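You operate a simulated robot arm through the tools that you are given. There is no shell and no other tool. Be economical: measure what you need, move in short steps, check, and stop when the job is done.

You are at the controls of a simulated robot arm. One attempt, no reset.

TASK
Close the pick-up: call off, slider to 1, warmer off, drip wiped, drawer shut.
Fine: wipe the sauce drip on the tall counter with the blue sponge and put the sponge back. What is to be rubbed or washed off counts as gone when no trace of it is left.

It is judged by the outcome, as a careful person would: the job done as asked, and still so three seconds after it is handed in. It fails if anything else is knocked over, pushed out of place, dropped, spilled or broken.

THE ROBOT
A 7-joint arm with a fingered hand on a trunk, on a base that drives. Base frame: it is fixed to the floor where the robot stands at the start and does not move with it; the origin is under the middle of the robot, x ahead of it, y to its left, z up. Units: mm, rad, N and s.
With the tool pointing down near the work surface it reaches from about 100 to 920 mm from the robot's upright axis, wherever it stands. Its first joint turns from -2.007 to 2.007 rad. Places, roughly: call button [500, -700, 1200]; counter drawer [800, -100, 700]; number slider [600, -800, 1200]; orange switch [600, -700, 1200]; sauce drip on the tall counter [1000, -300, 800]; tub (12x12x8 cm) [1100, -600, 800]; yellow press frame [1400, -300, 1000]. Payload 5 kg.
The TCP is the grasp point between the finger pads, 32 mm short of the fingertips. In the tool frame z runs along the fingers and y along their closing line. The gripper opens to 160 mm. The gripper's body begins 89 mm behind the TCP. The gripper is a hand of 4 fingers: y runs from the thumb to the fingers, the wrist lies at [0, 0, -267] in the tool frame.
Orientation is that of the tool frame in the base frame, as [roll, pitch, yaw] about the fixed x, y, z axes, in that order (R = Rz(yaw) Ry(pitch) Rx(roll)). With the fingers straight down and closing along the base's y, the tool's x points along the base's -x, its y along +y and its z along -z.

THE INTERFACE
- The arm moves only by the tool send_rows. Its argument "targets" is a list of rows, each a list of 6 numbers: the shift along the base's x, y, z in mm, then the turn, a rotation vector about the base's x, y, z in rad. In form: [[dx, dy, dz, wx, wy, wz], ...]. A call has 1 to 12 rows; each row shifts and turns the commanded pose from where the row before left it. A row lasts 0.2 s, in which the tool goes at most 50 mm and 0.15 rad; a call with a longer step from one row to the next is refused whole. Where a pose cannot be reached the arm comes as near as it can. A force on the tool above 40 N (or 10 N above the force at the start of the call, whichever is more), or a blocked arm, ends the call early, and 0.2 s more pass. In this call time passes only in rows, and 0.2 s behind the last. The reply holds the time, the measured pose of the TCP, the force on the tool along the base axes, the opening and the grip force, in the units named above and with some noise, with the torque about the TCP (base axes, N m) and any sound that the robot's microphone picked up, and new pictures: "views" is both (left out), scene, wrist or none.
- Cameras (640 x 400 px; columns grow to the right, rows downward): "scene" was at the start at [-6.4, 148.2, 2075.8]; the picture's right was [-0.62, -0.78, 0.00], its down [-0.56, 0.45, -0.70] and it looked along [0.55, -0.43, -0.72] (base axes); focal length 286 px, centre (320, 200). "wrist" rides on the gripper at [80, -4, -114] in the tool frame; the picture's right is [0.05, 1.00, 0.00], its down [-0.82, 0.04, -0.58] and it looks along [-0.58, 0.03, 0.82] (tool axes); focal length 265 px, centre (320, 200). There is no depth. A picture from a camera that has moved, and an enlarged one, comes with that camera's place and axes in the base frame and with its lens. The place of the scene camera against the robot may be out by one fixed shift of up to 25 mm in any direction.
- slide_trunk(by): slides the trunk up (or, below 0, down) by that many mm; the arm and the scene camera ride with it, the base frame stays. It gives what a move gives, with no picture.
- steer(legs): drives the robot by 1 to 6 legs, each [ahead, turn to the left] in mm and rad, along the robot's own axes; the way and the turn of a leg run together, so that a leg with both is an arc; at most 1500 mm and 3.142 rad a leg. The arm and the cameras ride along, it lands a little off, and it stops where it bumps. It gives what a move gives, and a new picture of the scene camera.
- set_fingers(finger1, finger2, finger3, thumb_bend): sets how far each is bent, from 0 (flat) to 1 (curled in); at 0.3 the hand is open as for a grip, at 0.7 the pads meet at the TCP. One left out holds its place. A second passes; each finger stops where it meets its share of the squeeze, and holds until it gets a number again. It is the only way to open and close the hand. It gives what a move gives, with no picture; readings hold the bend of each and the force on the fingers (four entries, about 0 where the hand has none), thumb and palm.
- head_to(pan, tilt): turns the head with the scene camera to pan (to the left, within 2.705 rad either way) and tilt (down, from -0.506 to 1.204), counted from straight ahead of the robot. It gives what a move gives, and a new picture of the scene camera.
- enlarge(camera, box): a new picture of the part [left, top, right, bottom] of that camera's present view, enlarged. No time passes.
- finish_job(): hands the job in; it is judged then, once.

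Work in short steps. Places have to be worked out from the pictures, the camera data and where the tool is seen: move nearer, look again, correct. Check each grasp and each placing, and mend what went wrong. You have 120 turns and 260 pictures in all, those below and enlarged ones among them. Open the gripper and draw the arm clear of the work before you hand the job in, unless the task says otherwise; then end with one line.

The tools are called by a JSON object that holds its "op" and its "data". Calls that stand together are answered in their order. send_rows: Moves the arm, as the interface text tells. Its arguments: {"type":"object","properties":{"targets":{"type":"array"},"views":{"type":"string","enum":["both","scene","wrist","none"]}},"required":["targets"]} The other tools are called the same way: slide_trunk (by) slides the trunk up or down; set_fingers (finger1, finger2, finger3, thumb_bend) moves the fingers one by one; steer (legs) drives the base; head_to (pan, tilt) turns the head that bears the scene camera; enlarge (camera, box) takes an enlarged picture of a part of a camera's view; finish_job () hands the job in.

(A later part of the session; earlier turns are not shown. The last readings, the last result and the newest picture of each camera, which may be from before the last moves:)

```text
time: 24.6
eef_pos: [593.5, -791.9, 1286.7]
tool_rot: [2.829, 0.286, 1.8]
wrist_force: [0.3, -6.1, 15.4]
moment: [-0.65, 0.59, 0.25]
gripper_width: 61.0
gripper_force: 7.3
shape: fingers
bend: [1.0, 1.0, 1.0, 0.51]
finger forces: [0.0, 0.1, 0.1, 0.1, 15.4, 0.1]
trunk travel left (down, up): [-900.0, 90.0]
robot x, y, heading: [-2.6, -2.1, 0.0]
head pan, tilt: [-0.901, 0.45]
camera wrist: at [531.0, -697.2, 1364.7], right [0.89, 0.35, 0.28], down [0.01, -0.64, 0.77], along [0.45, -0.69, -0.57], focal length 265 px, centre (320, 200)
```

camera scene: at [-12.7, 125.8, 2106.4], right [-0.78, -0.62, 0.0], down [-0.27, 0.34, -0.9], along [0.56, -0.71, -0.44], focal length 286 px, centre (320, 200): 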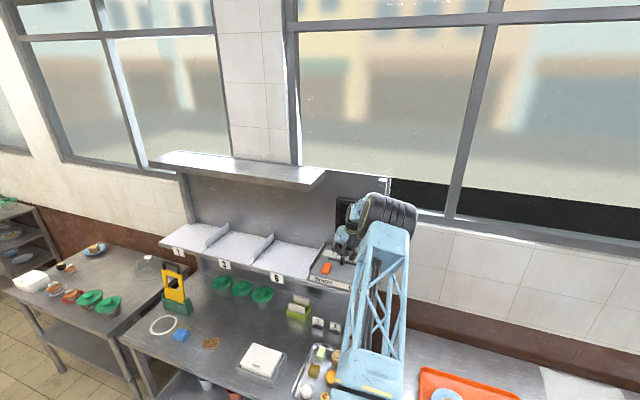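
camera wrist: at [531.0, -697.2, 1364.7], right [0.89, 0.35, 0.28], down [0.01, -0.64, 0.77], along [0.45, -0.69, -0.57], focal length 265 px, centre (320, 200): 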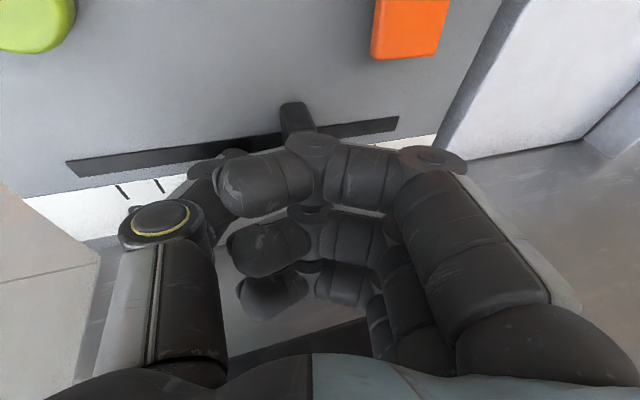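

Raise 5 mm more and start sliding along the slot direction, watching the knob.

{"op": "send_rows", "data": {"targets": [[0, 0, 5, 0, 0, 0], [9.5, 3.1, 0, 0, 0, 0], [9.5, 3.1, 0, 0, 0, 0], [9.5, 3.1, 0, 0, 0, 0], [9.5, 3.1, 0, 0, 0, 0]], "views": "wrist"}}

```text
time: 25.9
eef_pos: [633.0, -780.0, 1290.3]
tool_rot: [2.831, 0.284, 1.798]
wrist_force: [-0.3, 1.0, -0.1]
moment: [0.02, -0.01, -0.02]
gripper_width: 62.4
gripper_force: 0.0
shape: fingers
bend: [1.0, 1.0, 1.0, 0.5]
finger forces: [0.0, 0.1, 0.0, 0.0, 0.0, 0.1]
trunk travel left (down, up): [-900.0, 90.0]
robot x, y, heading: [-0.9, 1.7, 0.001]
head pan, tilt: [-0.901, 0.45]
camera wrist: at [571.1, -685.4, 1368.2], right [0.89, 0.35, 0.28], down [0.01, -0.64, 0.77], along [0.45, -0.69, -0.57], focal length 265 px, centre (320, 200)
```

wrist: 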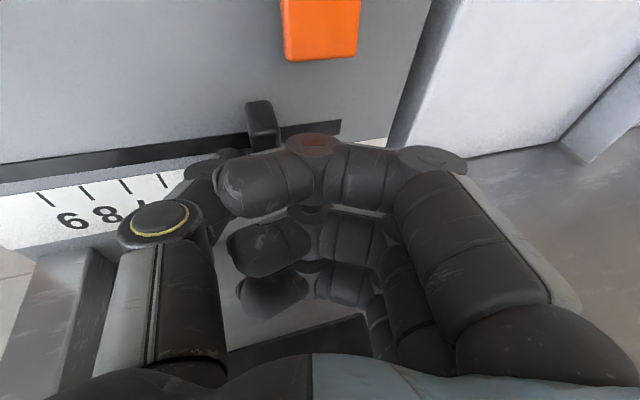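

The knob has moved about 22 mm so far (thumb in contact). I push another 36 mm.

{"op": "send_rows", "data": {"targets": [[8.6, 2.8, 0, 0, 0, 0], [8.6, 2.8, 0, 0, 0, 0], [8.6, 2.8, 0, 0, 0, 0], [8.6, 2.8, 0, 0, 0, 0]], "views": "both"}}

{"op": "enlarge", "data": {"camera": "scene", "box": [300, 170, 400, 300]}}

```text
time: 26.9
eef_pos: [668.5, -767.6, 1292.3]
tool_rot: [2.827, 0.287, 1.803]
wrist_force: [0.6, -0.8, 0.5]
moment: [0.0, 0.01, -0.01]
gripper_width: 62.3
gripper_force: 0.1
shape: fingers
bend: [1.0, 1.0, 1.0, 0.5]
finger forces: [0.1, 0.0, 0.1, 0.1, 0.0, 0.1]
trunk travel left (down, up): [-900.0, 90.0]
robot x, y, heading: [0.6, 1.0, 0.001]
head pan, tilt: [-0.901, 0.45]
camera scene: at [-11.9, 126.2, 2106.4], right [-0.78, -0.62, 0.0], down [-0.27, 0.34, -0.9], along [0.56, -0.71, -0.44], focal length 286 px, centre (320, 200)
camera wrist: at [605.6, -672.9, 1370.1], right [0.89, 0.35, 0.28], down [0.01, -0.64, 0.77], along [0.45, -0.69, -0.57], focal length 265 px, centre (320, 200)
```

scene: 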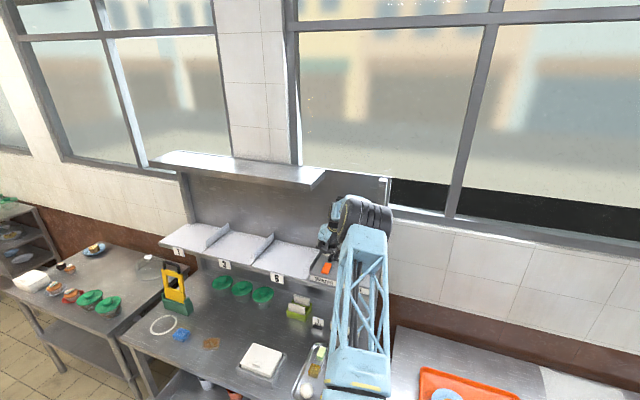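
wrist: 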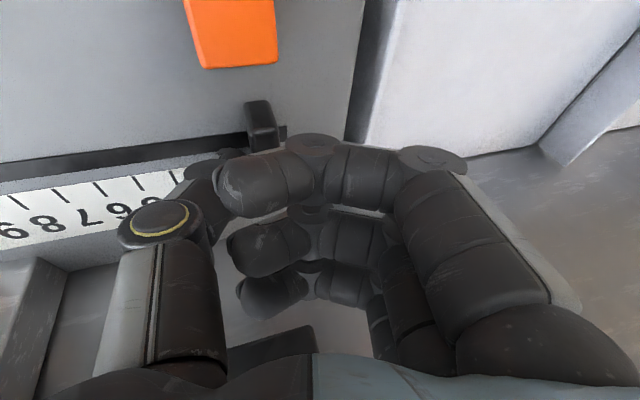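

```text
3.08 times, centred on (350, 235) of scene
camera zoom: at [-11.9, 126.2, 2106.4], right [-0.78, -0.62, 0.0], down [-0.27, 0.34, -0.9], along [0.56, -0.71, -0.44], focal length 879 px, centre (228, 92)
```

zoom: 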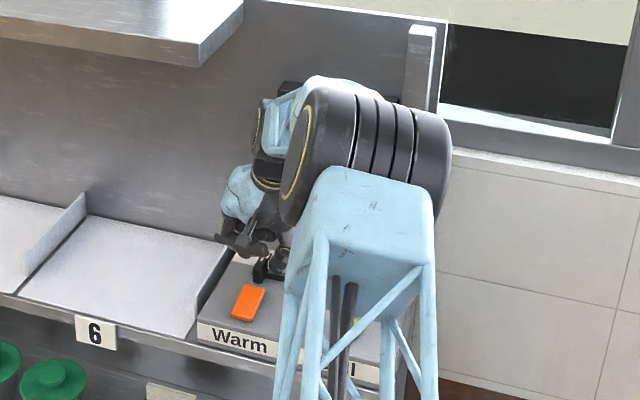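

The knob should be near tick 1–2. I back off a little and rise to read it.

{"op": "send_rows", "data": {"targets": [[-9, -3, 0, 0, 0, 0], [0, 0, 30, 0, 0, 0], [0, 0, 40, 0, 0, 0], [-10, 0, 30, 0, 0, 0]], "views": "wrist"}}

{"op": "enlarge", "data": {"camera": "wrist", "box": [60, 0, 400, 200]}}

{"op": "enlarge", "data": {"camera": "scene", "box": [300, 170, 400, 300]}}

```text
time: 27.9
eef_pos: [648.2, -771.7, 1390.4]
tool_rot: [2.828, 0.285, 1.801]
wrist_force: [-0.4, 0.2, 0.3]
moment: [-0.02, -0.02, -0.04]
gripper_width: 62.2
gripper_force: 0.1
shape: fingers
bend: [1.0, 1.0, 1.0, 0.5]
finger forces: [0.0, 0.0, 0.0, 0.0, 0.0, 0.0]
trunk travel left (down, up): [-900.0, 90.0]
robot x, y, heading: [0.6, -2.4, 0.0]
head pan, tilt: [-0.901, 0.45]
camera wrist: at [586.2, -676.1, 1468.9], right [0.89, 0.35, 0.28], down [0.01, -0.64, 0.77], along [0.45, -0.69, -0.57], focal length 265 px, centre (320, 200)
```

wrist: 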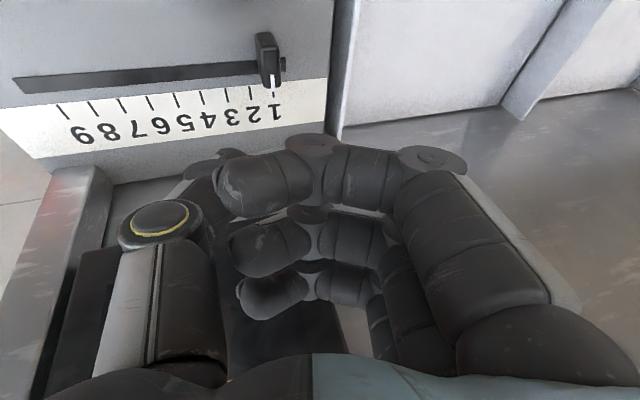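

```text
1.88 times, centred on (230, 100) of wrist
camera zoom: at [586.2, -676.1, 1468.9], right [0.89, 0.35, 0.28], down [0.01, -0.64, 0.77], along [0.45, -0.69, -0.57], focal length 500 px, centre (489, 388)
```

zoom: 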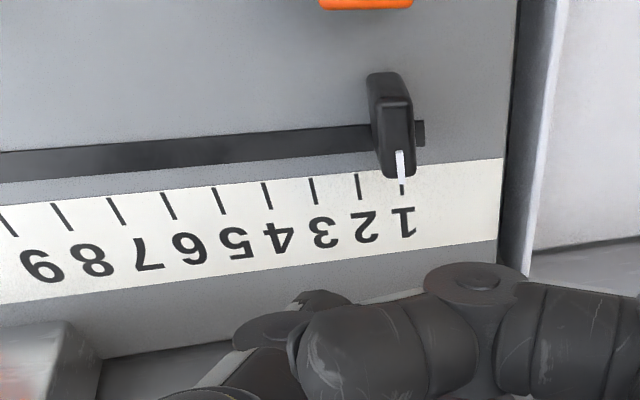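

```text
3.08 times, centred on (350, 235) of scene
camera zoom: at [-14.0, 127.1, 2106.3], right [-0.78, -0.62, 0.0], down [-0.27, 0.34, -0.9], along [0.56, -0.71, -0.43], focal length 879 px, centre (228, 92)
```

zoom: 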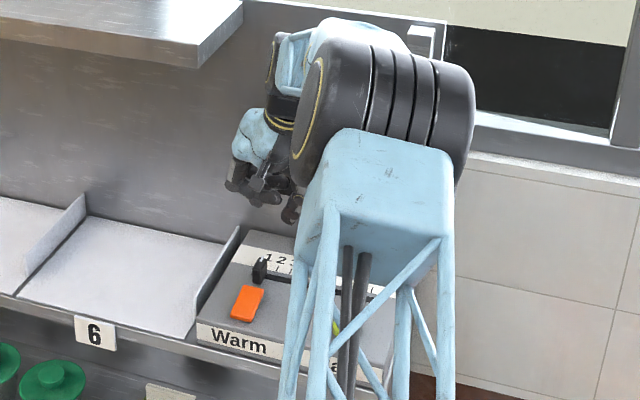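

The slider reads 1. I back the arm out of the shelf, bringing the hand upright, to view the display and panel whole.

{"op": "send_rows", "data": {"targets": [[-10, 35, 20, 0, 0, 0], [-10, 40, 20, 0, 0, 0], [-10, 40, 20, -0.0315, 0.095, 0], [-15, 40, 10, -0.0315, 0.095, 0], [-15, 40, 10, -0.0315, 0.095, 0], [-15, 40, 10, 0.095, 0.0315, 0], [-15, 40, 10, 0.095, 0.0315, 0], [-15, 40, 0, 0.095, 0.0315, 0]], "views": "both"}}

{"op": "enlarge", "data": {"camera": "scene", "box": [300, 150, 420, 310]}}

```text
time: 29.6
eef_pos: [538.5, -454.1, 1492.0]
tool_rot: [-3.141, -0.002, 1.893]
wrist_force: [0.1, -0.1, 0.6]
moment: [0.0, 0.04, -0.01]
gripper_width: 62.1
gripper_force: 0.2
shape: fingers
bend: [1.0, 1.0, 1.0, 0.5]
finger forces: [0.1, 0.1, 0.0, 0.0, 0.0, 0.0]
trunk travel left (down, up): [-900.0, 90.0]
robot x, y, heading: [-1.9, 2.6, -0.003]
head pan, tilt: [-0.901, 0.45]
camera scene: at [-13.9, 126.9, 2106.4], right [-0.78, -0.62, 0.0], down [-0.27, 0.34, -0.9], along [0.56, -0.71, -0.43], focal length 286 px, centre (320, 200)
camera wrist: at [509.4, -379.2, 1604.8], right [0.93, 0.36, 0.0], down [0.3, -0.76, 0.58], along [0.21, -0.54, -0.82], focal length 265 px, centre (320, 200)
```

scene: 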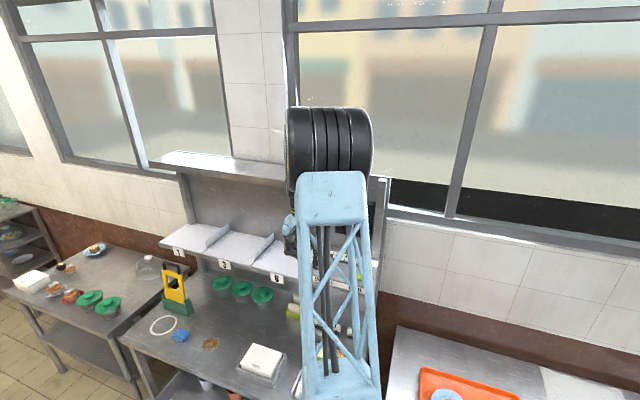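
wrist: 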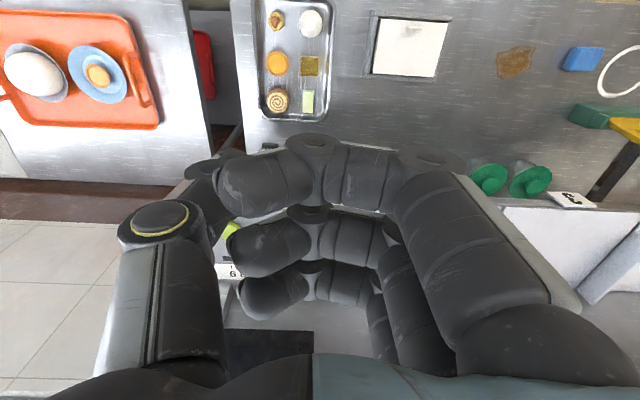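

```text
2.50 times, centred on (360, 230) of scene
camera zoom: at [-13.9, 126.9, 2106.4], right [-0.78, -0.62, 0.0], down [-0.27, 0.34, -0.9], along [0.56, -0.71, -0.43], focal length 714 px, centre (220, 125)
```

zoom: 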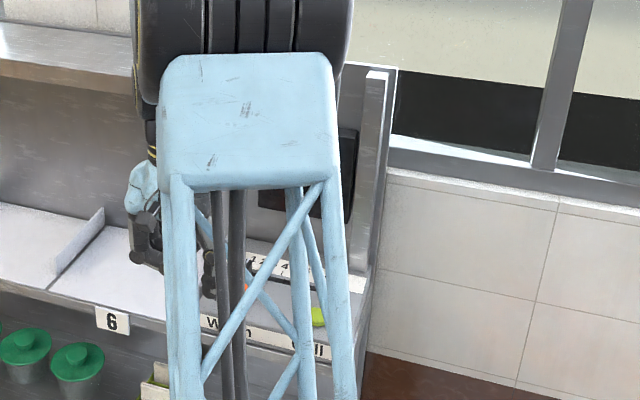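

No green light is visible now. Next the drawer: I bring the hand over to the front of the counter to view the drawer from its open side.

{"op": "send_rows", "data": {"targets": [[10, 45, 0, 0, 0, 0], [10, 45, 0, 0, 0, 0], [10, 45, 0, 0, 0, 0], [10, 45, 0, 0, 0, 0], [10, 45, -15, 0, 0, 0], [10, 45, -15, 0, 0, 0], [10, 45, -15, 0, 0, 0], [10, 45, -15, 0, 0, 0], [10, 45, -15, 0, 0, 0], [10, 45, -15, 0, 0, 0], [10, 45, -15, 0, 0, 0], [10, 45, -15, 0, 0, 0]], "views": "none"}}

{"op": "set_fingers", "data": {"finger1": 0.7, "finger2": 0.7, "finger3": 0.7, "thumb_bend": 0.7}}

{"op": "head_to", "data": {"pan": -0.7, "tilt": 0.75}}

{"op": "enlarge", "data": {"camera": "wrist", "box": [0, 0, 640, 400]}}

```text
time: 32.2
eef_pos: [662.8, 87.5, 1367.6]
tool_rot: [-3.14, 0.0, 1.89]
wrist_force: [-0.4, 0.4, -0.9]
moment: [-0.06, 0.01, -0.03]
gripper_width: 61.8
gripper_force: 0.0
shape: fingers
bend: [1.0, 1.0, 1.0, 0.5]
finger forces: [0.0, 0.0, 0.0, 0.0, 0.0, 0.0]
trunk travel left (down, up): [-900.0, 90.0]
robot x, y, heading: [1.5, 1.3, 0.002]
head pan, tilt: [-0.901, 0.45]
```

```text
time: 33.2
eef_pos: [660.4, 86.1, 1368.7]
tool_rot: [-3.141, 0.001, 1.892]
wrist_force: [-0.5, 0.5, 0.2]
moment: [-0.01, -0.03, 0.0]
gripper_width: 23.3
gripper_force: 0.0
shape: fingers
bend: [0.7, 0.7, 0.7, 0.7]
finger forces: [0.1, 0.0, 0.0, 0.0, 0.0, 0.0]
trunk travel left (down, up): [-900.0, 90.0]
robot x, y, heading: [-1.5, -0.3, 0.006]
head pan, tilt: [-0.901, 0.45]
```

```text
time: 34.0
eef_pos: [660.8, 85.8, 1369.1]
tool_rot: [-3.141, 0.001, 1.892]
wrist_force: [0.2, 0.1, 0.2]
moment: [0.02, 0.01, -0.02]
gripper_width: 23.5
gripper_force: 0.0
shape: fingers
bend: [0.7, 0.7, 0.7, 0.7]
finger forces: [0.0, 0.0, 0.0, 0.0, 0.0, 0.0]
trunk travel left (down, up): [-900.0, 90.0]
robot x, y, heading: [1.8, -0.5, -0.003]
head pan, tilt: [-0.7, 0.75]
camera scene: at [-6.3, 145.3, 2080.0], right [-0.64, -0.76, 0.0], down [-0.52, 0.44, -0.73], along [0.56, -0.47, -0.68], focal length 286 px, centre (320, 200)
```

scene: 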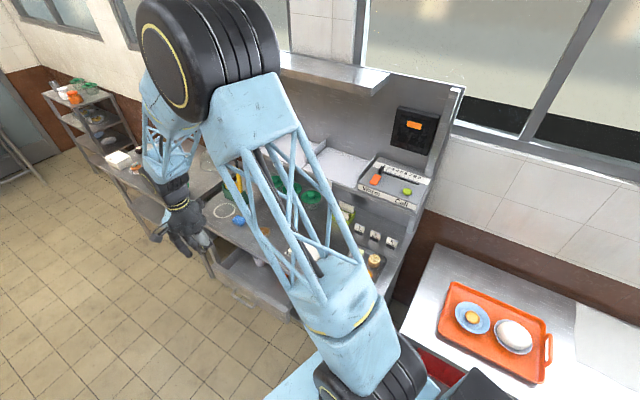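

```text
1.00 times, centred on (320, 200) of wrist
camera zoom: at [631.8, 160.3, 1481.0], right [0.93, 0.36, 0.0], down [0.3, -0.76, 0.58], along [0.21, -0.54, -0.82], focal length 265 px, centre (320, 200)
```

zoom: 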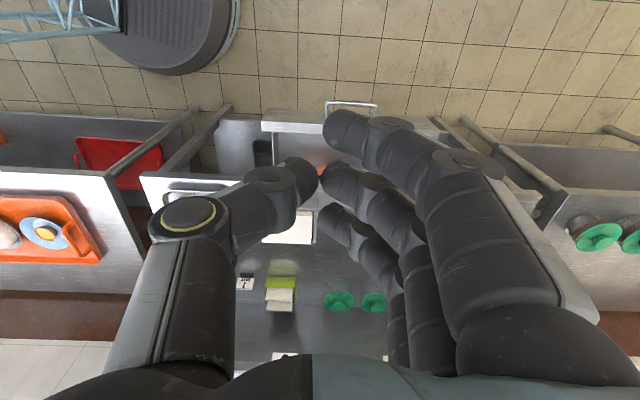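

The panel and display are visible now; I zoom in on them, and on the drawer.

{"op": "enlarge", "data": {"camera": "scene", "box": [350, 80, 470, 220]}}

{"op": "enlarge", "data": {"camera": "wrist", "box": [220, 70, 480, 260]}}

```text
2.86 times, centred on (410, 150) of scene
camera zoom: at [-6.3, 145.3, 2080.0], right [-0.64, -0.76, 0.0], down [-0.52, 0.44, -0.73], along [0.56, -0.47, -0.68], focal length 816 px, centre (63, 343)
```

zoom: 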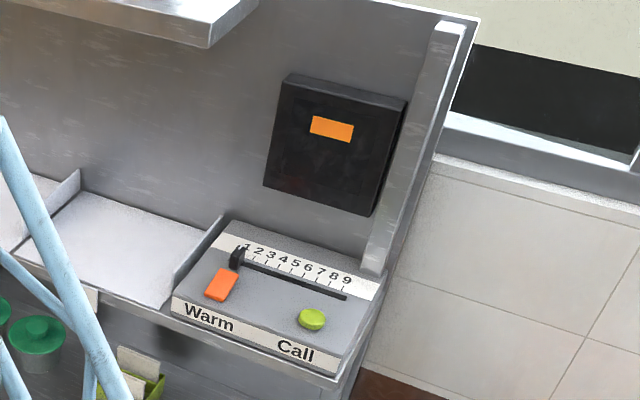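

```text
2.11 times, centred on (350, 165) of wrist
camera zoom: at [631.8, 160.3, 1481.0], right [0.93, 0.36, 0.0], down [0.3, -0.76, 0.58], along [0.21, -0.54, -0.82], focal length 559 px, centre (257, 274)
```

zoom: 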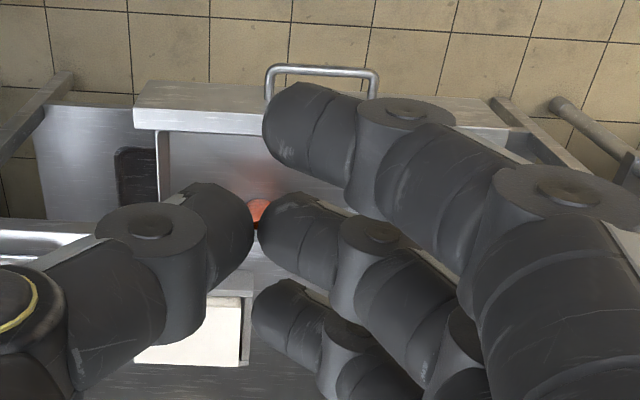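

The display now shows a dash with a dim lamp: call off, warm off, slider at 1. Handle is near (787,-10,720), drawer front about n=-268, open ~190 mm. I make a fist, turn it nearly horizontal facing the drawer, and come down in front of it.

{"op": "set_fingers", "data": {"finger1": 1.0, "finger2": 1.0, "finger3": 1.0, "thumb_bend": 0.8}}

{"op": "send_rows", "data": {"targets": [[4, 4, -20, -0.133, -0.044, 0], [4, 4, -20, -0.133, -0.044, 0], [4, 4, -20, -0.133, -0.044, 0], [4, 4, -25, -0.133, -0.044, 0], [6, 4, -30, -0.133, -0.044, 0], [6, 4, -40, -0.133, -0.044, 0], [6, 4, -45, -0.133, -0.044, 0], [8, 4, -45, -0.133, -0.044, 0], [8, 4, -45, -0.133, -0.044, 0], [8, 4, -45, 0, 0, 0], [8, 4, -45, 0, 0, 0]], "views": "both"}}

```text
time: 35.0
eef_pos: [660.9, 85.0, 1368.6]
tool_rot: [3.141, 0.0, 1.892]
wrist_force: [0.1, 0.4, -1.4]
moment: [0.0, -0.02, 0.0]
gripper_width: 47.7
gripper_force: 0.0
shape: fingers
bend: [1.0, 0.77, 1.0, 0.75]
finger forces: [0.0, 0.0, 0.0, 0.0, 0.0, 0.1]
trunk travel left (down, up): [-900.0, 90.0]
robot x, y, heading: [1.0, -2.4, -0.001]
head pan, tilt: [-0.7, 0.75]
```

```text
time: 37.5
eef_pos: [729.9, 125.9, 990.1]
tool_rot: [-3.14, 1.259, 1.894]
wrist_force: [0.4, 0.6, 0.0]
moment: [0.02, 0.01, -0.05]
gripper_width: 48.2
gripper_force: 0.0
shape: fingers
bend: [1.0, 0.77, 1.0, 0.76]
finger forces: [0.1, 0.1, 0.0, 0.0, 0.1, 0.0]
trunk travel left (down, up): [-900.0, 90.0]
robot x, y, heading: [2.5, -0.3, 0.003]
head pan, tilt: [-0.7, 0.75]
camera scene: at [-5.3, 145.9, 2080.1], right [-0.64, -0.77, 0.0], down [-0.52, 0.44, -0.73], along [0.56, -0.47, -0.68], focal length 286 px, centre (320, 200)
camera wrist: at [683.6, 250.6, 946.2], right [0.94, 0.33, -0.05], down [-0.05, 0.3, 0.95], along [0.33, -0.9, 0.3], focal length 265 px, centre (320, 200)
```

scene: 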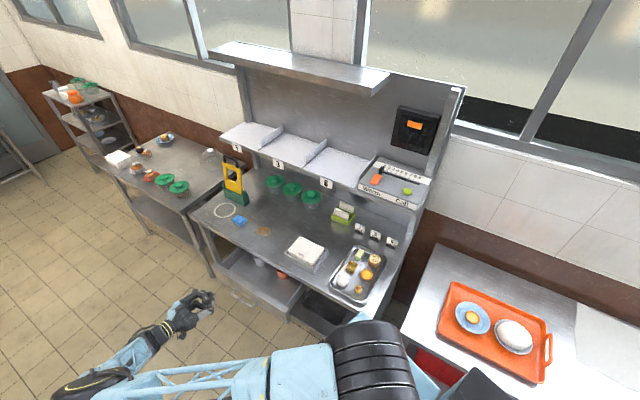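
wrist: 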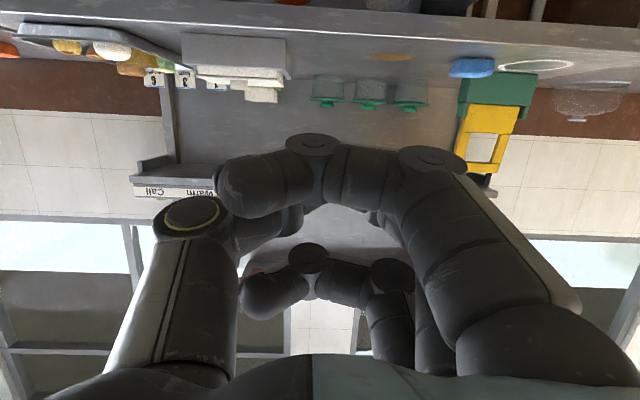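

A clean view of the counter. I enlarge the drawer and the counter front in the scene picture.

{"op": "enlarge", "data": {"camera": "scene", "box": [180, 180, 340, 330]}}

```text
2.67 times, centred on (260, 255) of scene
camera zoom: at [-5.3, 145.9, 2080.1], right [-0.64, -0.77, 0.0], down [-0.52, 0.44, -0.73], along [0.56, -0.47, -0.68], focal length 762 px, centre (480, 53)
```

zoom: 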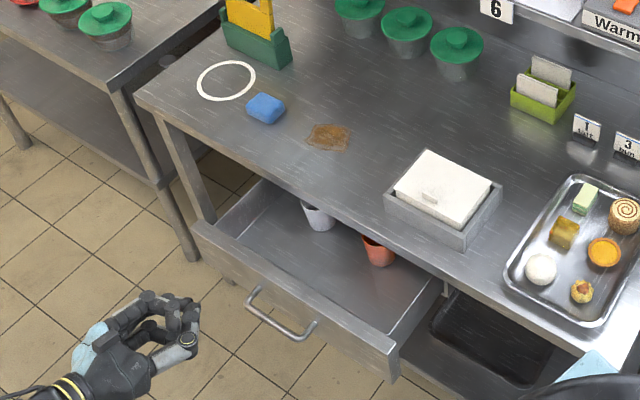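

Drawer front is about z 690–765, with its top centre near (786,-25). I lower the fist to z≈735 in front of it, then advance near to the handle.

{"op": "send_rows", "data": {"targets": [[1, 1, -42, 0, 0, 0], [1, 1, -42, 0, 0, 0], [1, 1, -42, 0, 0, 0], [1, 1, -42, 0, 0, 0], [1, 1, -42, 0, 0, 0], [1, 1, -42, 0, 0, 0], [9, -25, 0, 0, 0, 0], [9, -25, 0, 0, 0, 0], [6, -15, 0, 0, 0, 0]], "views": "both"}}

{"op": "enlarge", "data": {"camera": "scene", "box": [180, 200, 340, 350]}}

```text
time: 38.3
eef_pos: [804.8, 220.7, 973.1]
tool_rot: [2.763, 1.133, 1.542]
wrist_force: [-0.3, 0.9, -0.2]
moment: [-0.02, 0.0, 0.03]
gripper_width: 48.6
gripper_force: 0.1
shape: fingers
bend: [1.0, 0.77, 1.0, 0.76]
finger forces: [0.0, 0.0, 0.0, 0.0, 0.0, 0.0]
trunk travel left (down, up): [-900.0, 90.0]
robot x, y, heading: [1.5, 0.6, -0.002]
head pan, tilt: [-0.7, 0.75]
stopped in row 4: the arm was blocked; the commanded pose is now the measured one
camera scene: at [-6.3, 145.9, 2079.9], right [-0.64, -0.77, 0.0], down [-0.52, 0.44, -0.73], along [0.56, -0.47, -0.68], focal length 286 px, centre (320, 200)
camera wrist: at [762.7, 350.6, 942.7], right [0.94, 0.33, 0.11], down [-0.17, 0.16, 0.97], along [0.3, -0.93, 0.2], focal length 265 px, centre (320, 200)
```

scene: 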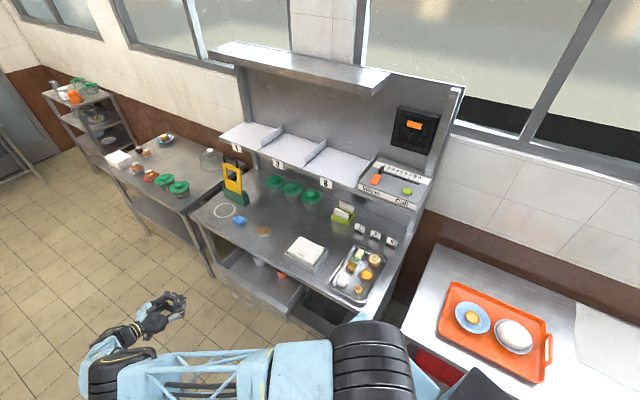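
wrist: 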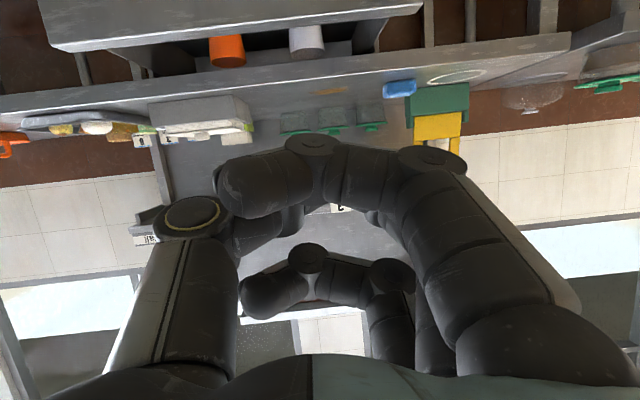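

```text
2.67 times, centred on (260, 275) of scene
camera zoom: at [-6.3, 145.9, 2079.9], right [-0.64, -0.77, 0.0], down [-0.52, 0.44, -0.73], along [0.56, -0.47, -0.68], focal length 762 px, centre (480, 0)
```

zoom: 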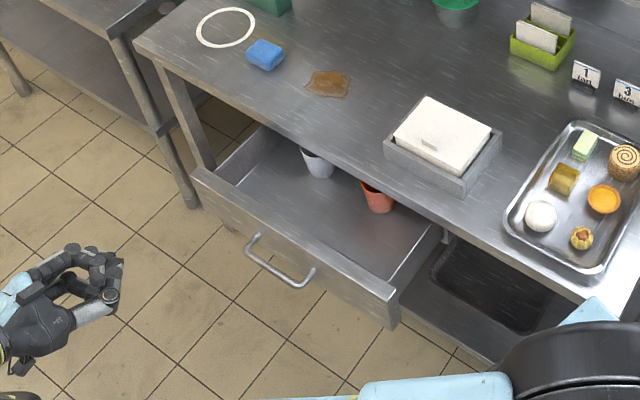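

The arm ran out of joint travel at this height, so I lower the trunk by 230 mm; the hand is clear in front of the drawer.

{"op": "slide_trunk", "data": {"by": -230}}

{"op": "enlarge", "data": {"camera": "scene", "box": [0, 0, 640, 400]}}

```text
time: 40.7
eef_pos: [804.2, 219.9, 741.9]
tool_rot: [2.764, 1.133, 1.541]
wrist_force: [0.4, 0.1, -0.3]
moment: [0.04, 0.01, -0.06]
gripper_width: 48.3
gripper_force: 0.1
shape: fingers
bend: [1.0, 0.77, 1.0, 0.76]
finger forces: [0.0, 0.0, 0.0, 0.0, 0.0, 0.0]
trunk travel left (down, up): [-670.0, 320.0]
robot x, y, heading: [1.0, -0.7, 0.001]
head pan, tilt: [-0.7, 0.75]
```

```text
1.00 times, centred on (320, 200) of scene
camera zoom: at [-6.3, 145.5, 1849.9], right [-0.64, -0.76, 0.0], down [-0.52, 0.44, -0.73], along [0.56, -0.47, -0.68], focal length 286 px, centre (320, 200)
```

zoom: 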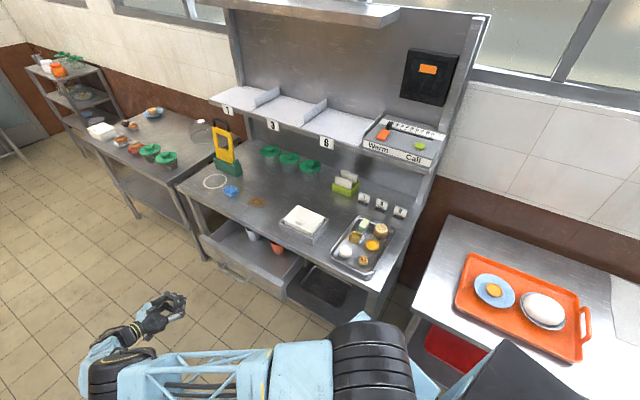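

Orientation is still good for pushing. I shift sideways to the drawer's middle and advance toward the handle.

{"op": "send_rows", "data": {"targets": [[-43, -14, 0, 0, 0, 0], [-43, -14, 0, 0, 0, 0], [12, -37, 0, 0, 0, 0], [12, -37, 0, 0, 0, 0], [12, -37, 0, 0, 0, 0], [5, -16, -5, 0, 0, 0]], "views": "both"}}

{"op": "enlarge", "data": {"camera": "scene", "box": [160, 180, 340, 350]}}

```text
time: 42.1
eef_pos: [759.4, 65.2, 735.7]
tool_rot: [2.769, 1.135, 1.547]
wrist_force: [0.0, 0.6, -0.8]
moment: [0.01, 0.01, 0.0]
gripper_width: 48.3
gripper_force: 0.0
shape: fingers
bend: [1.0, 0.77, 1.0, 0.76]
finger forces: [0.0, 0.0, 0.1, 0.0, 0.0, 0.0]
trunk travel left (down, up): [-670.0, 320.0]
robot x, y, heading: [-3.6, 0.4, -0.001]
head pan, tilt: [-0.7, 0.75]
camera scene: at [-5.9, 145.2, 1849.9], right [-0.64, -0.77, 0.0], down [-0.52, 0.44, -0.73], along [0.56, -0.47, -0.68], focal length 286 px, centre (320, 200)
camera wrist: at [717.5, 195.0, 705.8], right [0.94, 0.33, 0.11], down [-0.17, 0.16, 0.97], along [0.3, -0.93, 0.21], focal length 265 px, centre (320, 200)
```

scene: 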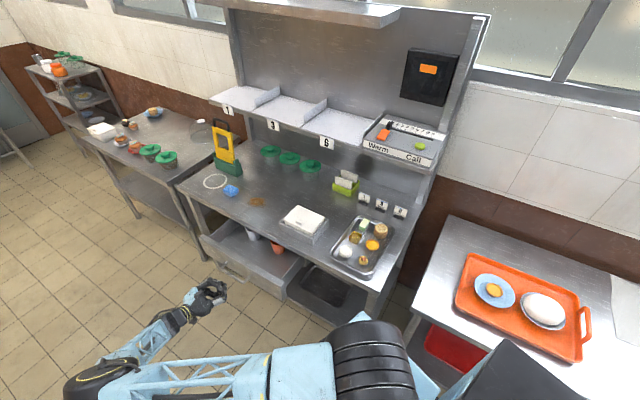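
wrist: 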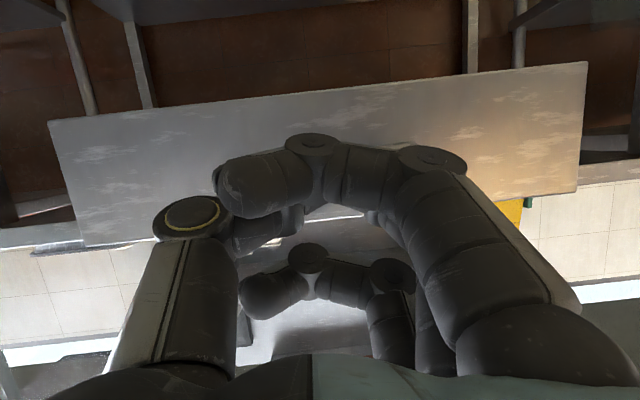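

```text
2.35 times, centred on (250, 265) of scene
camera zoom: at [-5.9, 145.2, 1849.9], right [-0.64, -0.77, 0.0], down [-0.52, 0.44, -0.73], along [0.56, -0.47, -0.68], focal length 672 px, centre (485, 47)
```

zoom: 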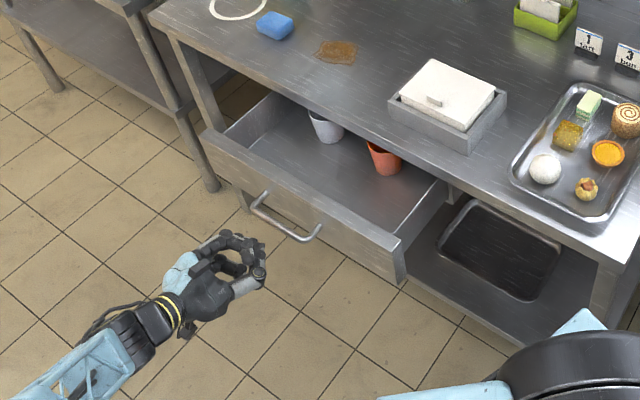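

The hand is squarely in front of the drawer. I push along -n in 15 mm rows.

{"op": "send_rows", "data": {"targets": [[4.7, -14.2, 0, 0, 0, 0], [4.7, -14.2, 0, 0, 0, 0], [4.7, -14.2, 0, 0, 0, 0], [4.7, -14.2, 0, 0, 0, 0], [4.7, -14.2, 0, 0, 0, 0], [4.7, -14.2, 0, 0, 0, 0], [4.7, -14.2, 0, 0, 0, 0], [4.7, -14.2, 0, 0, 0, 0]], "views": "both"}}

{"op": "enlarge", "data": {"camera": "scene", "box": [160, 180, 340, 350]}}

```text
time: 43.9
eef_pos: [796.7, -47.5, 735.5]
tool_rot: [2.769, 1.134, 1.545]
wrist_force: [-0.3, 0.1, 0.2]
moment: [-0.03, -0.01, 0.0]
gripper_width: 48.0
gripper_force: 0.0
shape: fingers
bend: [1.0, 0.78, 1.0, 0.76]
finger forces: [0.1, 0.0, 0.0, 0.1, 0.0, 0.0]
trunk travel left (down, up): [-670.0, 320.0]
robot x, y, heading: [-0.4, -3.3, -0.0]
head pan, tilt: [-0.7, 0.75]
camera scene: at [-6.1, 145.3, 1849.9], right [-0.64, -0.76, 0.0], down [-0.52, 0.44, -0.73], along [0.56, -0.47, -0.68], focal length 286 px, centre (320, 200)
camera wrist: at [754.9, 80.9, 705.6], right [0.94, 0.33, 0.11], down [-0.17, 0.16, 0.97], along [0.3, -0.93, 0.21], focal length 265 px, centre (320, 200)
```

scene: 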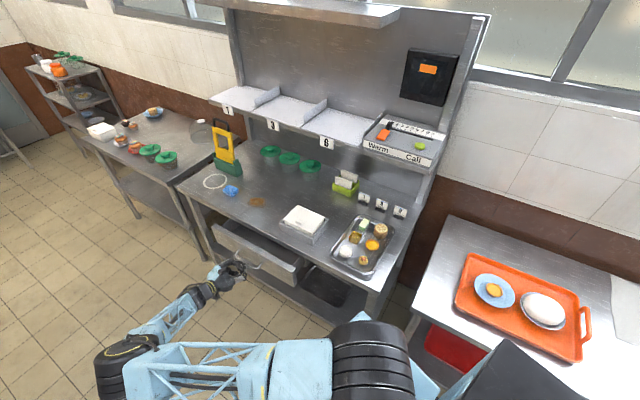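
wrist: 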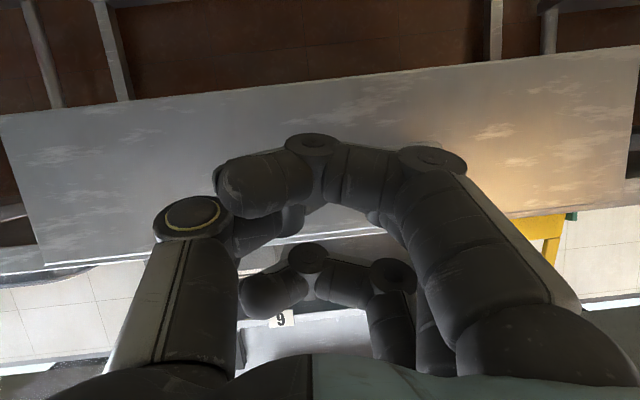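

```text
2.35 times, centred on (250, 265) of scene
camera zoom: at [-6.1, 145.3, 1849.9], right [-0.64, -0.76, 0.0], down [-0.52, 0.44, -0.73], along [0.56, -0.47, -0.68], focal length 672 px, centre (485, 47)
```

zoom: 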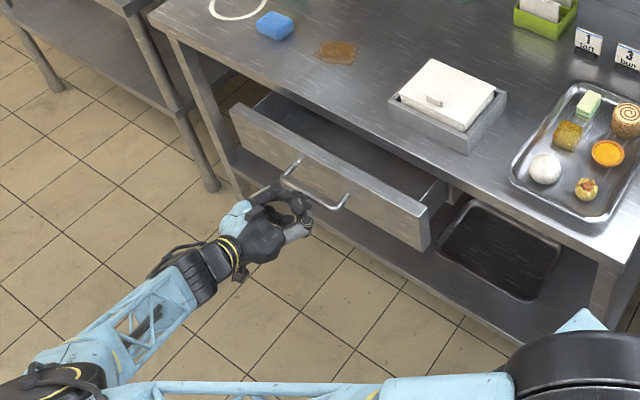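

It slides easily. I keep pushing.

{"op": "send_rows", "data": {"targets": [[4.4, -13.3, 0, 0, 0, 0], [4.4, -13.3, 0, 0, 0, 0], [4.4, -13.3, 0, 0, 0, 0], [4.4, -13.3, 0, 0, 0, 0], [4.4, -13.3, 0, 0, 0, 0], [4.4, -13.3, 0, 0, 0, 0], [4.4, -13.3, 0, 0, 0, 0]], "views": "scene"}}

{"op": "enlarge", "data": {"camera": "scene", "box": [160, 180, 340, 350]}}

```text
time: 45.5
eef_pos: [833.0, -135.0, 741.8]
tool_rot: [2.742, 1.125, 1.523]
wrist_force: [-0.8, 1.3, 0.7]
moment: [-0.01, 0.03, 0.01]
gripper_width: 47.9
gripper_force: 0.1
shape: fingers
bend: [1.0, 0.78, 1.0, 0.77]
finger forces: [0.1, 0.0, 0.0, 0.0, 0.0, 0.0]
trunk travel left (down, up): [-670.0, 320.0]
robot x, y, heading: [-0.9, -0.8, 0.004]
head pan, tilt: [-0.7, 0.75]
camera scene: at [-6.7, 145.7, 1849.9], right [-0.64, -0.77, 0.0], down [-0.52, 0.44, -0.73], along [0.56, -0.47, -0.68], focal length 286 px, centre (320, 200)
```

scene: 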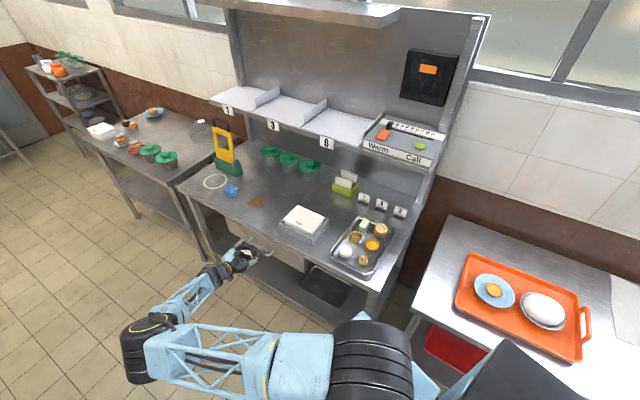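

```text
2.35 times, centred on (250, 265) of scene
camera zoom: at [-6.7, 145.7, 1849.9], right [-0.64, -0.77, 0.0], down [-0.52, 0.44, -0.73], along [0.56, -0.47, -0.68], focal length 672 px, centre (485, 47)
```

zoom: 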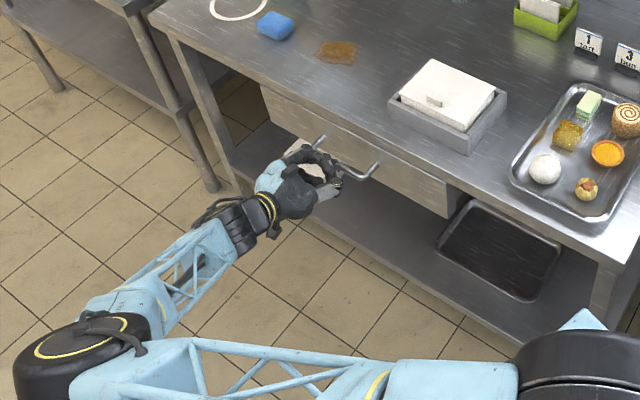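

Nearly closed. I push on in small rows until it meets its stop.

{"op": "send_rows", "data": {"targets": [[2.5, -7.6, -1, 0, 0, 0], [2.5, -7.6, -1, 0, 0, 0], [2.5, -7.6, -1, 0, 0, 0], [2.5, -7.6, -1, 0, 0, 0], [2.5, -7.6, -1, 0, 0, 0]], "views": "both"}}

{"op": "enlarge", "data": {"camera": "scene", "box": [180, 200, 320, 320]}}

```text
time: 46.7
eef_pos: [850.3, -171.0, 743.6]
tool_rot: [2.726, 1.12, 1.508]
wrist_force: [-0.1, -0.3, 0.5]
moment: [0.0, 0.0, -0.01]
gripper_width: 47.7
gripper_force: 0.1
shape: fingers
bend: [1.0, 0.8, 1.0, 0.78]
finger forces: [0.0, 0.0, 0.0, 0.0, 0.0, 0.0]
trunk travel left (down, up): [-670.0, 320.0]
robot x, y, heading: [-3.1, 0.1, -0.002]
head pan, tilt: [-0.7, 0.75]
camera scene: at [-6.1, 145.3, 1849.8], right [-0.64, -0.76, 0.0], down [-0.52, 0.44, -0.73], along [0.56, -0.47, -0.68], focal length 286 px, centre (320, 200)
camera wrist: at [808.6, -40.8, 713.8], right [0.94, 0.33, 0.13], down [-0.19, 0.15, 0.97], along [0.3, -0.93, 0.2], focal length 265 px, centre (320, 200)
```

scene: 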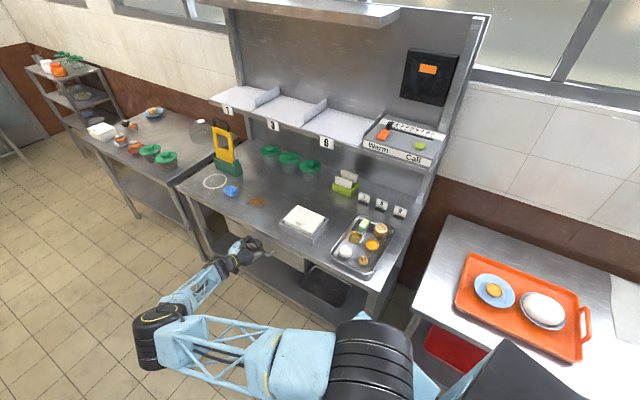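
wrist: 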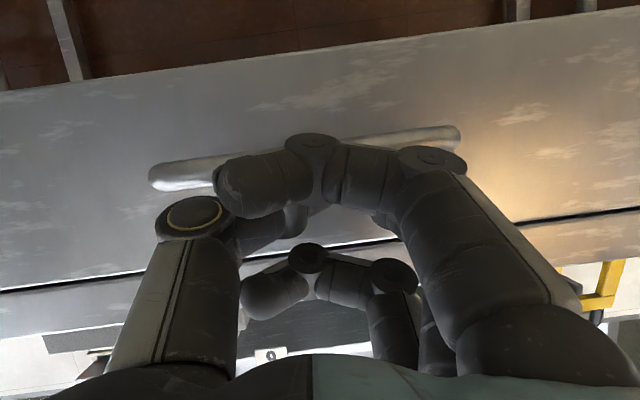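

```text
3.33 times, centred on (250, 260) of scene
camera zoom: at [-6.1, 145.3, 1849.8], right [-0.64, -0.76, 0.0], down [-0.52, 0.44, -0.73], along [0.56, -0.47, -0.68], focal length 952 px, centre (553, 0)
```

zoom: 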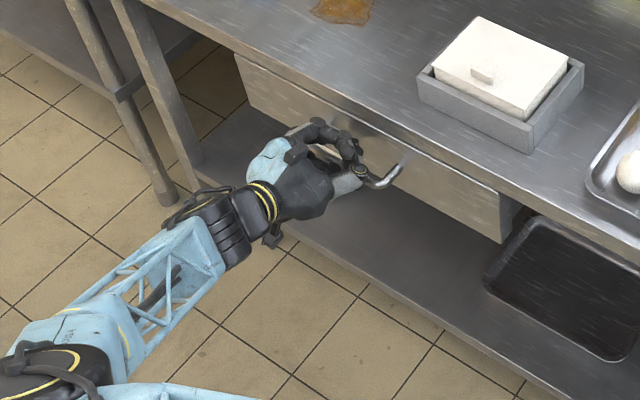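

No stop reached yet. I push further in small rows.

{"op": "send_rows", "data": {"targets": [[1.9, -5.7, -1, 0, 0, 0], [1.9, -5.7, -1, 0, 0, 0], [1.9, -5.7, -1, 0, 0, 0], [1.9, -5.7, 0, 0, 0, 0]], "views": "scene"}}

{"op": "enlarge", "data": {"camera": "scene", "box": [180, 200, 320, 320]}}

```text
time: 47.6
eef_pos: [860.5, -171.9, 742.0]
tool_rot: [2.711, 1.103, 1.508]
wrist_force: [-7.7, 13.8, -0.2]
moment: [0.13, 0.07, -0.01]
gripper_width: 49.2
gripper_force: 1.2
shape: fingers
bend: [1.0, 0.83, 1.0, 0.8]
finger forces: [3.8, 0.1, 0.0, 0.1, 0.0, 0.0]
trunk travel left (down, up): [-670.0, 320.0]
robot x, y, heading: [-1.3, -1.1, 0.006]
head pan, tilt: [-0.7, 0.75]
stopped in row 4: the force on the tool passed its limit (the readings are from after the stop); the commanded pose is now the measured one
camera scene: at [-8.2, 146.1, 1849.9], right [-0.64, -0.77, 0.0], down [-0.52, 0.44, -0.73], along [0.56, -0.47, -0.68], focal length 286 px, centre (320, 200)
```

scene: 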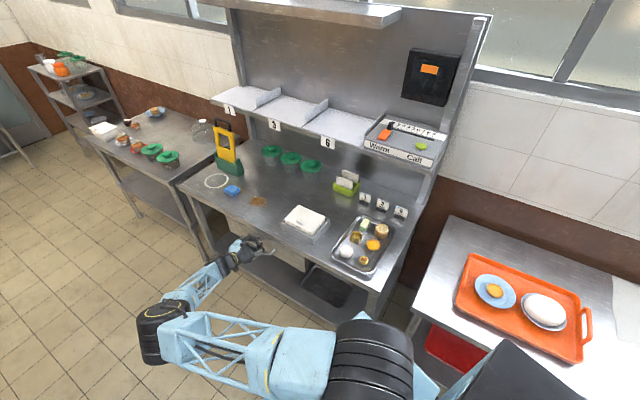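

```text
3.33 times, centred on (250, 260) of scene
camera zoom: at [-8.2, 146.1, 1849.9], right [-0.64, -0.77, 0.0], down [-0.52, 0.44, -0.73], along [0.56, -0.47, -0.68], focal length 952 px, centre (553, 0)
```

zoom: 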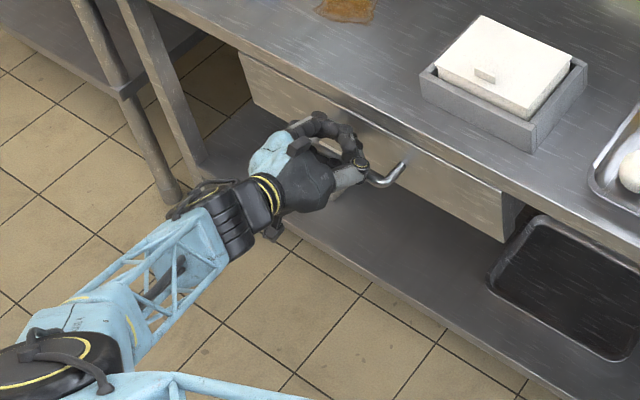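

A firm stop was felt. I back the hand away and check the drawer.

{"op": "send_rows", "data": {"targets": [[-6, 19, 0, 0, 0, 0], [-12, 37, 0, 0, 0, 0], [-12, 37, 0, 0, 0, 0], [-12, 37, 0, 0, 0, 0]], "views": "both"}}

{"op": "enlarge", "data": {"camera": "scene", "box": [180, 200, 320, 320]}}

```text
time: 48.6
eef_pos: [821.5, -52.6, 747.7]
tool_rot: [2.699, 1.099, 1.478]
wrist_force: [-0.1, 0.7, -0.8]
moment: [0.01, -0.01, 0.0]
gripper_width: 47.8
gripper_force: 0.1
shape: fingers
bend: [1.0, 0.83, 1.0, 0.79]
finger forces: [0.0, 0.0, 0.1, 0.0, 0.0, 0.0]
trunk travel left (down, up): [-670.0, 320.0]
robot x, y, heading: [-0.3, -0.6, -0.001]
head pan, tilt: [-0.7, 0.75]
camera scene: at [-7.2, 146.0, 1849.9], right [-0.64, -0.77, 0.0], down [-0.52, 0.44, -0.73], along [0.56, -0.47, -0.68], focal length 286 px, centre (320, 200)
camera wrist: at [782.0, 78.7, 721.1], right [0.94, 0.32, 0.15], down [-0.2, 0.13, 0.97], along [0.29, -0.94, 0.18], focal length 265 px, centre (320, 200)
```

scene: 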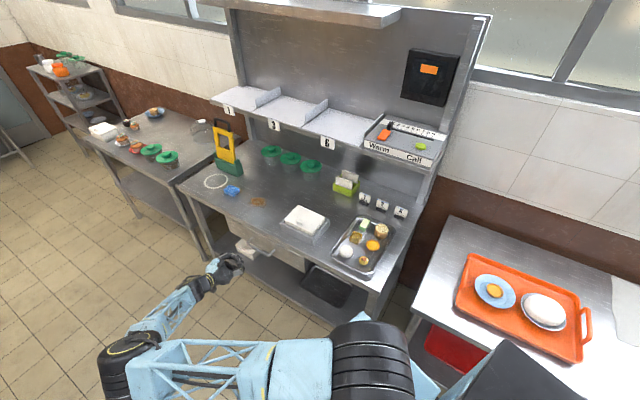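
wrist: 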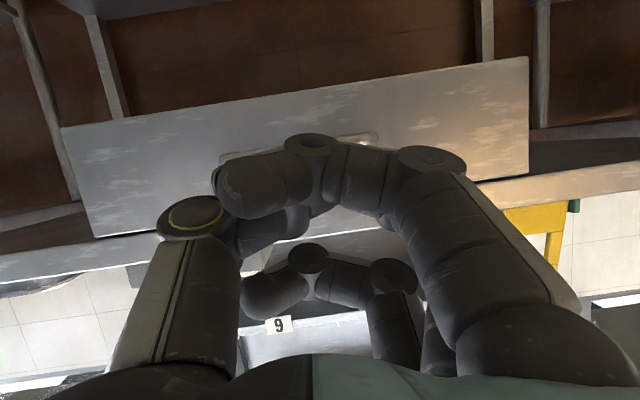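

```text
3.33 times, centred on (250, 260) of scene
camera zoom: at [-7.2, 146.0, 1849.9], right [-0.64, -0.77, 0.0], down [-0.52, 0.44, -0.73], along [0.56, -0.47, -0.68], focal length 952 px, centre (553, 0)
```

zoom: 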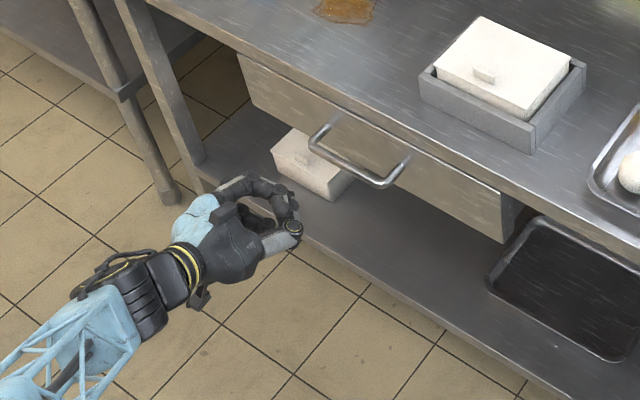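

The drawer front sits flush against the counter. Now I raise the trunk again and bring the hand upright and back, ready to drive along the counter.

{"op": "slide_trunk", "data": {"by": 230}}

{"op": "send_rows", "data": {"targets": [[-15, 20, 15, 0, 0, 0], [-15, 15, 15, 0.1323, 0.0553, 0], [-15, 10, 20, 0.1323, 0.0553, 0], [-15, 10, 20, 0.1323, 0.0553, 0], [-15, 10, 20, 0.1323, 0.0553, 0], [-15, 10, 20, 0.1323, 0.0553, 0], [-15, 10, 20, 0.1323, 0.0553, 0], [-15, 10, 20, 0.1323, 0.0553, 0], [-15, 10, 20, 0.1323, 0.0553, 0], [-15, 0, 20, 0, 0, 0]], "views": "both"}}

```text
time: 51.0
eef_pos: [824.3, -43.4, 976.9]
tool_rot: [2.7, 1.094, 1.486]
wrist_force: [1.0, -0.5, -0.1]
moment: [0.03, 0.01, 0.02]
gripper_width: 47.7
gripper_force: 0.1
shape: fingers
bend: [1.0, 0.83, 1.0, 0.79]
finger forces: [0.0, 0.0, 0.1, 0.0, 0.0, 0.0]
trunk travel left (down, up): [-900.0, 90.0]
robot x, y, heading: [0.7, 3.3, 0.001]
head pan, tilt: [-0.7, 0.75]
```

```text
time: 53.2
eef_pos: [667.3, 63.0, 1161.9]
tool_rot: [3.133, 0.002, 1.772]
wrist_force: [-0.4, 0.2, -0.7]
moment: [-0.07, -0.07, -0.01]
gripper_width: 47.7
gripper_force: 0.0
shape: fingers
bend: [1.0, 0.83, 1.0, 0.79]
finger forces: [0.1, 0.0, 0.0, 0.1, 0.0, 0.1]
trunk travel left (down, up): [-900.0, 90.0]
robot x, y, heading: [-1.6, -1.0, 0.006]
head pan, tilt: [-0.7, 0.75]
camera scene: at [-9.1, 148.3, 2079.7], right [-0.64, -0.77, 0.0], down [-0.52, 0.44, -0.73], along [0.56, -0.47, -0.68], focal length 286 px, centre (320, 200)
camera wrist: at [646.7, 140.3, 1274.6], right [0.97, 0.25, 0.01], down [0.2, -0.79, 0.58], along [0.15, -0.56, -0.82], focal length 265 px, centre (320, 200)
```

scene: 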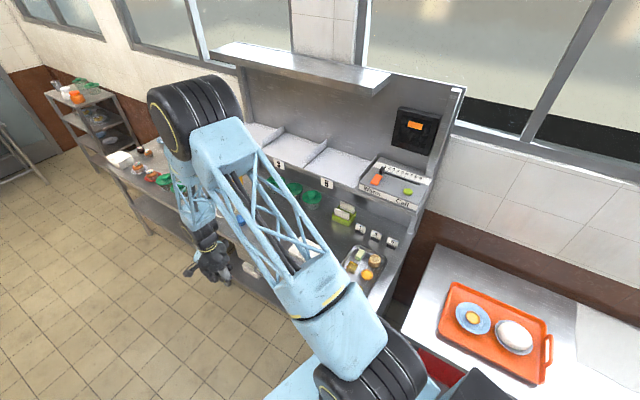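
wrist: 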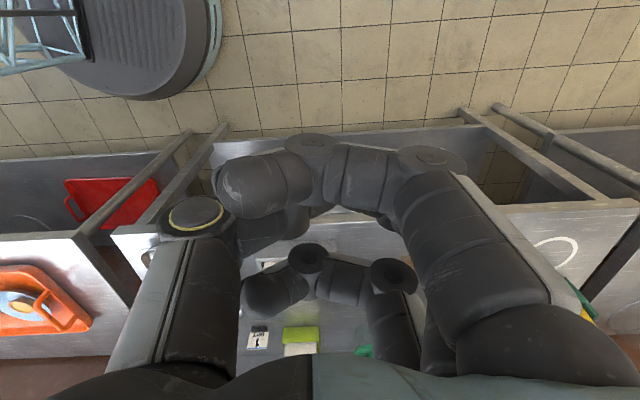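

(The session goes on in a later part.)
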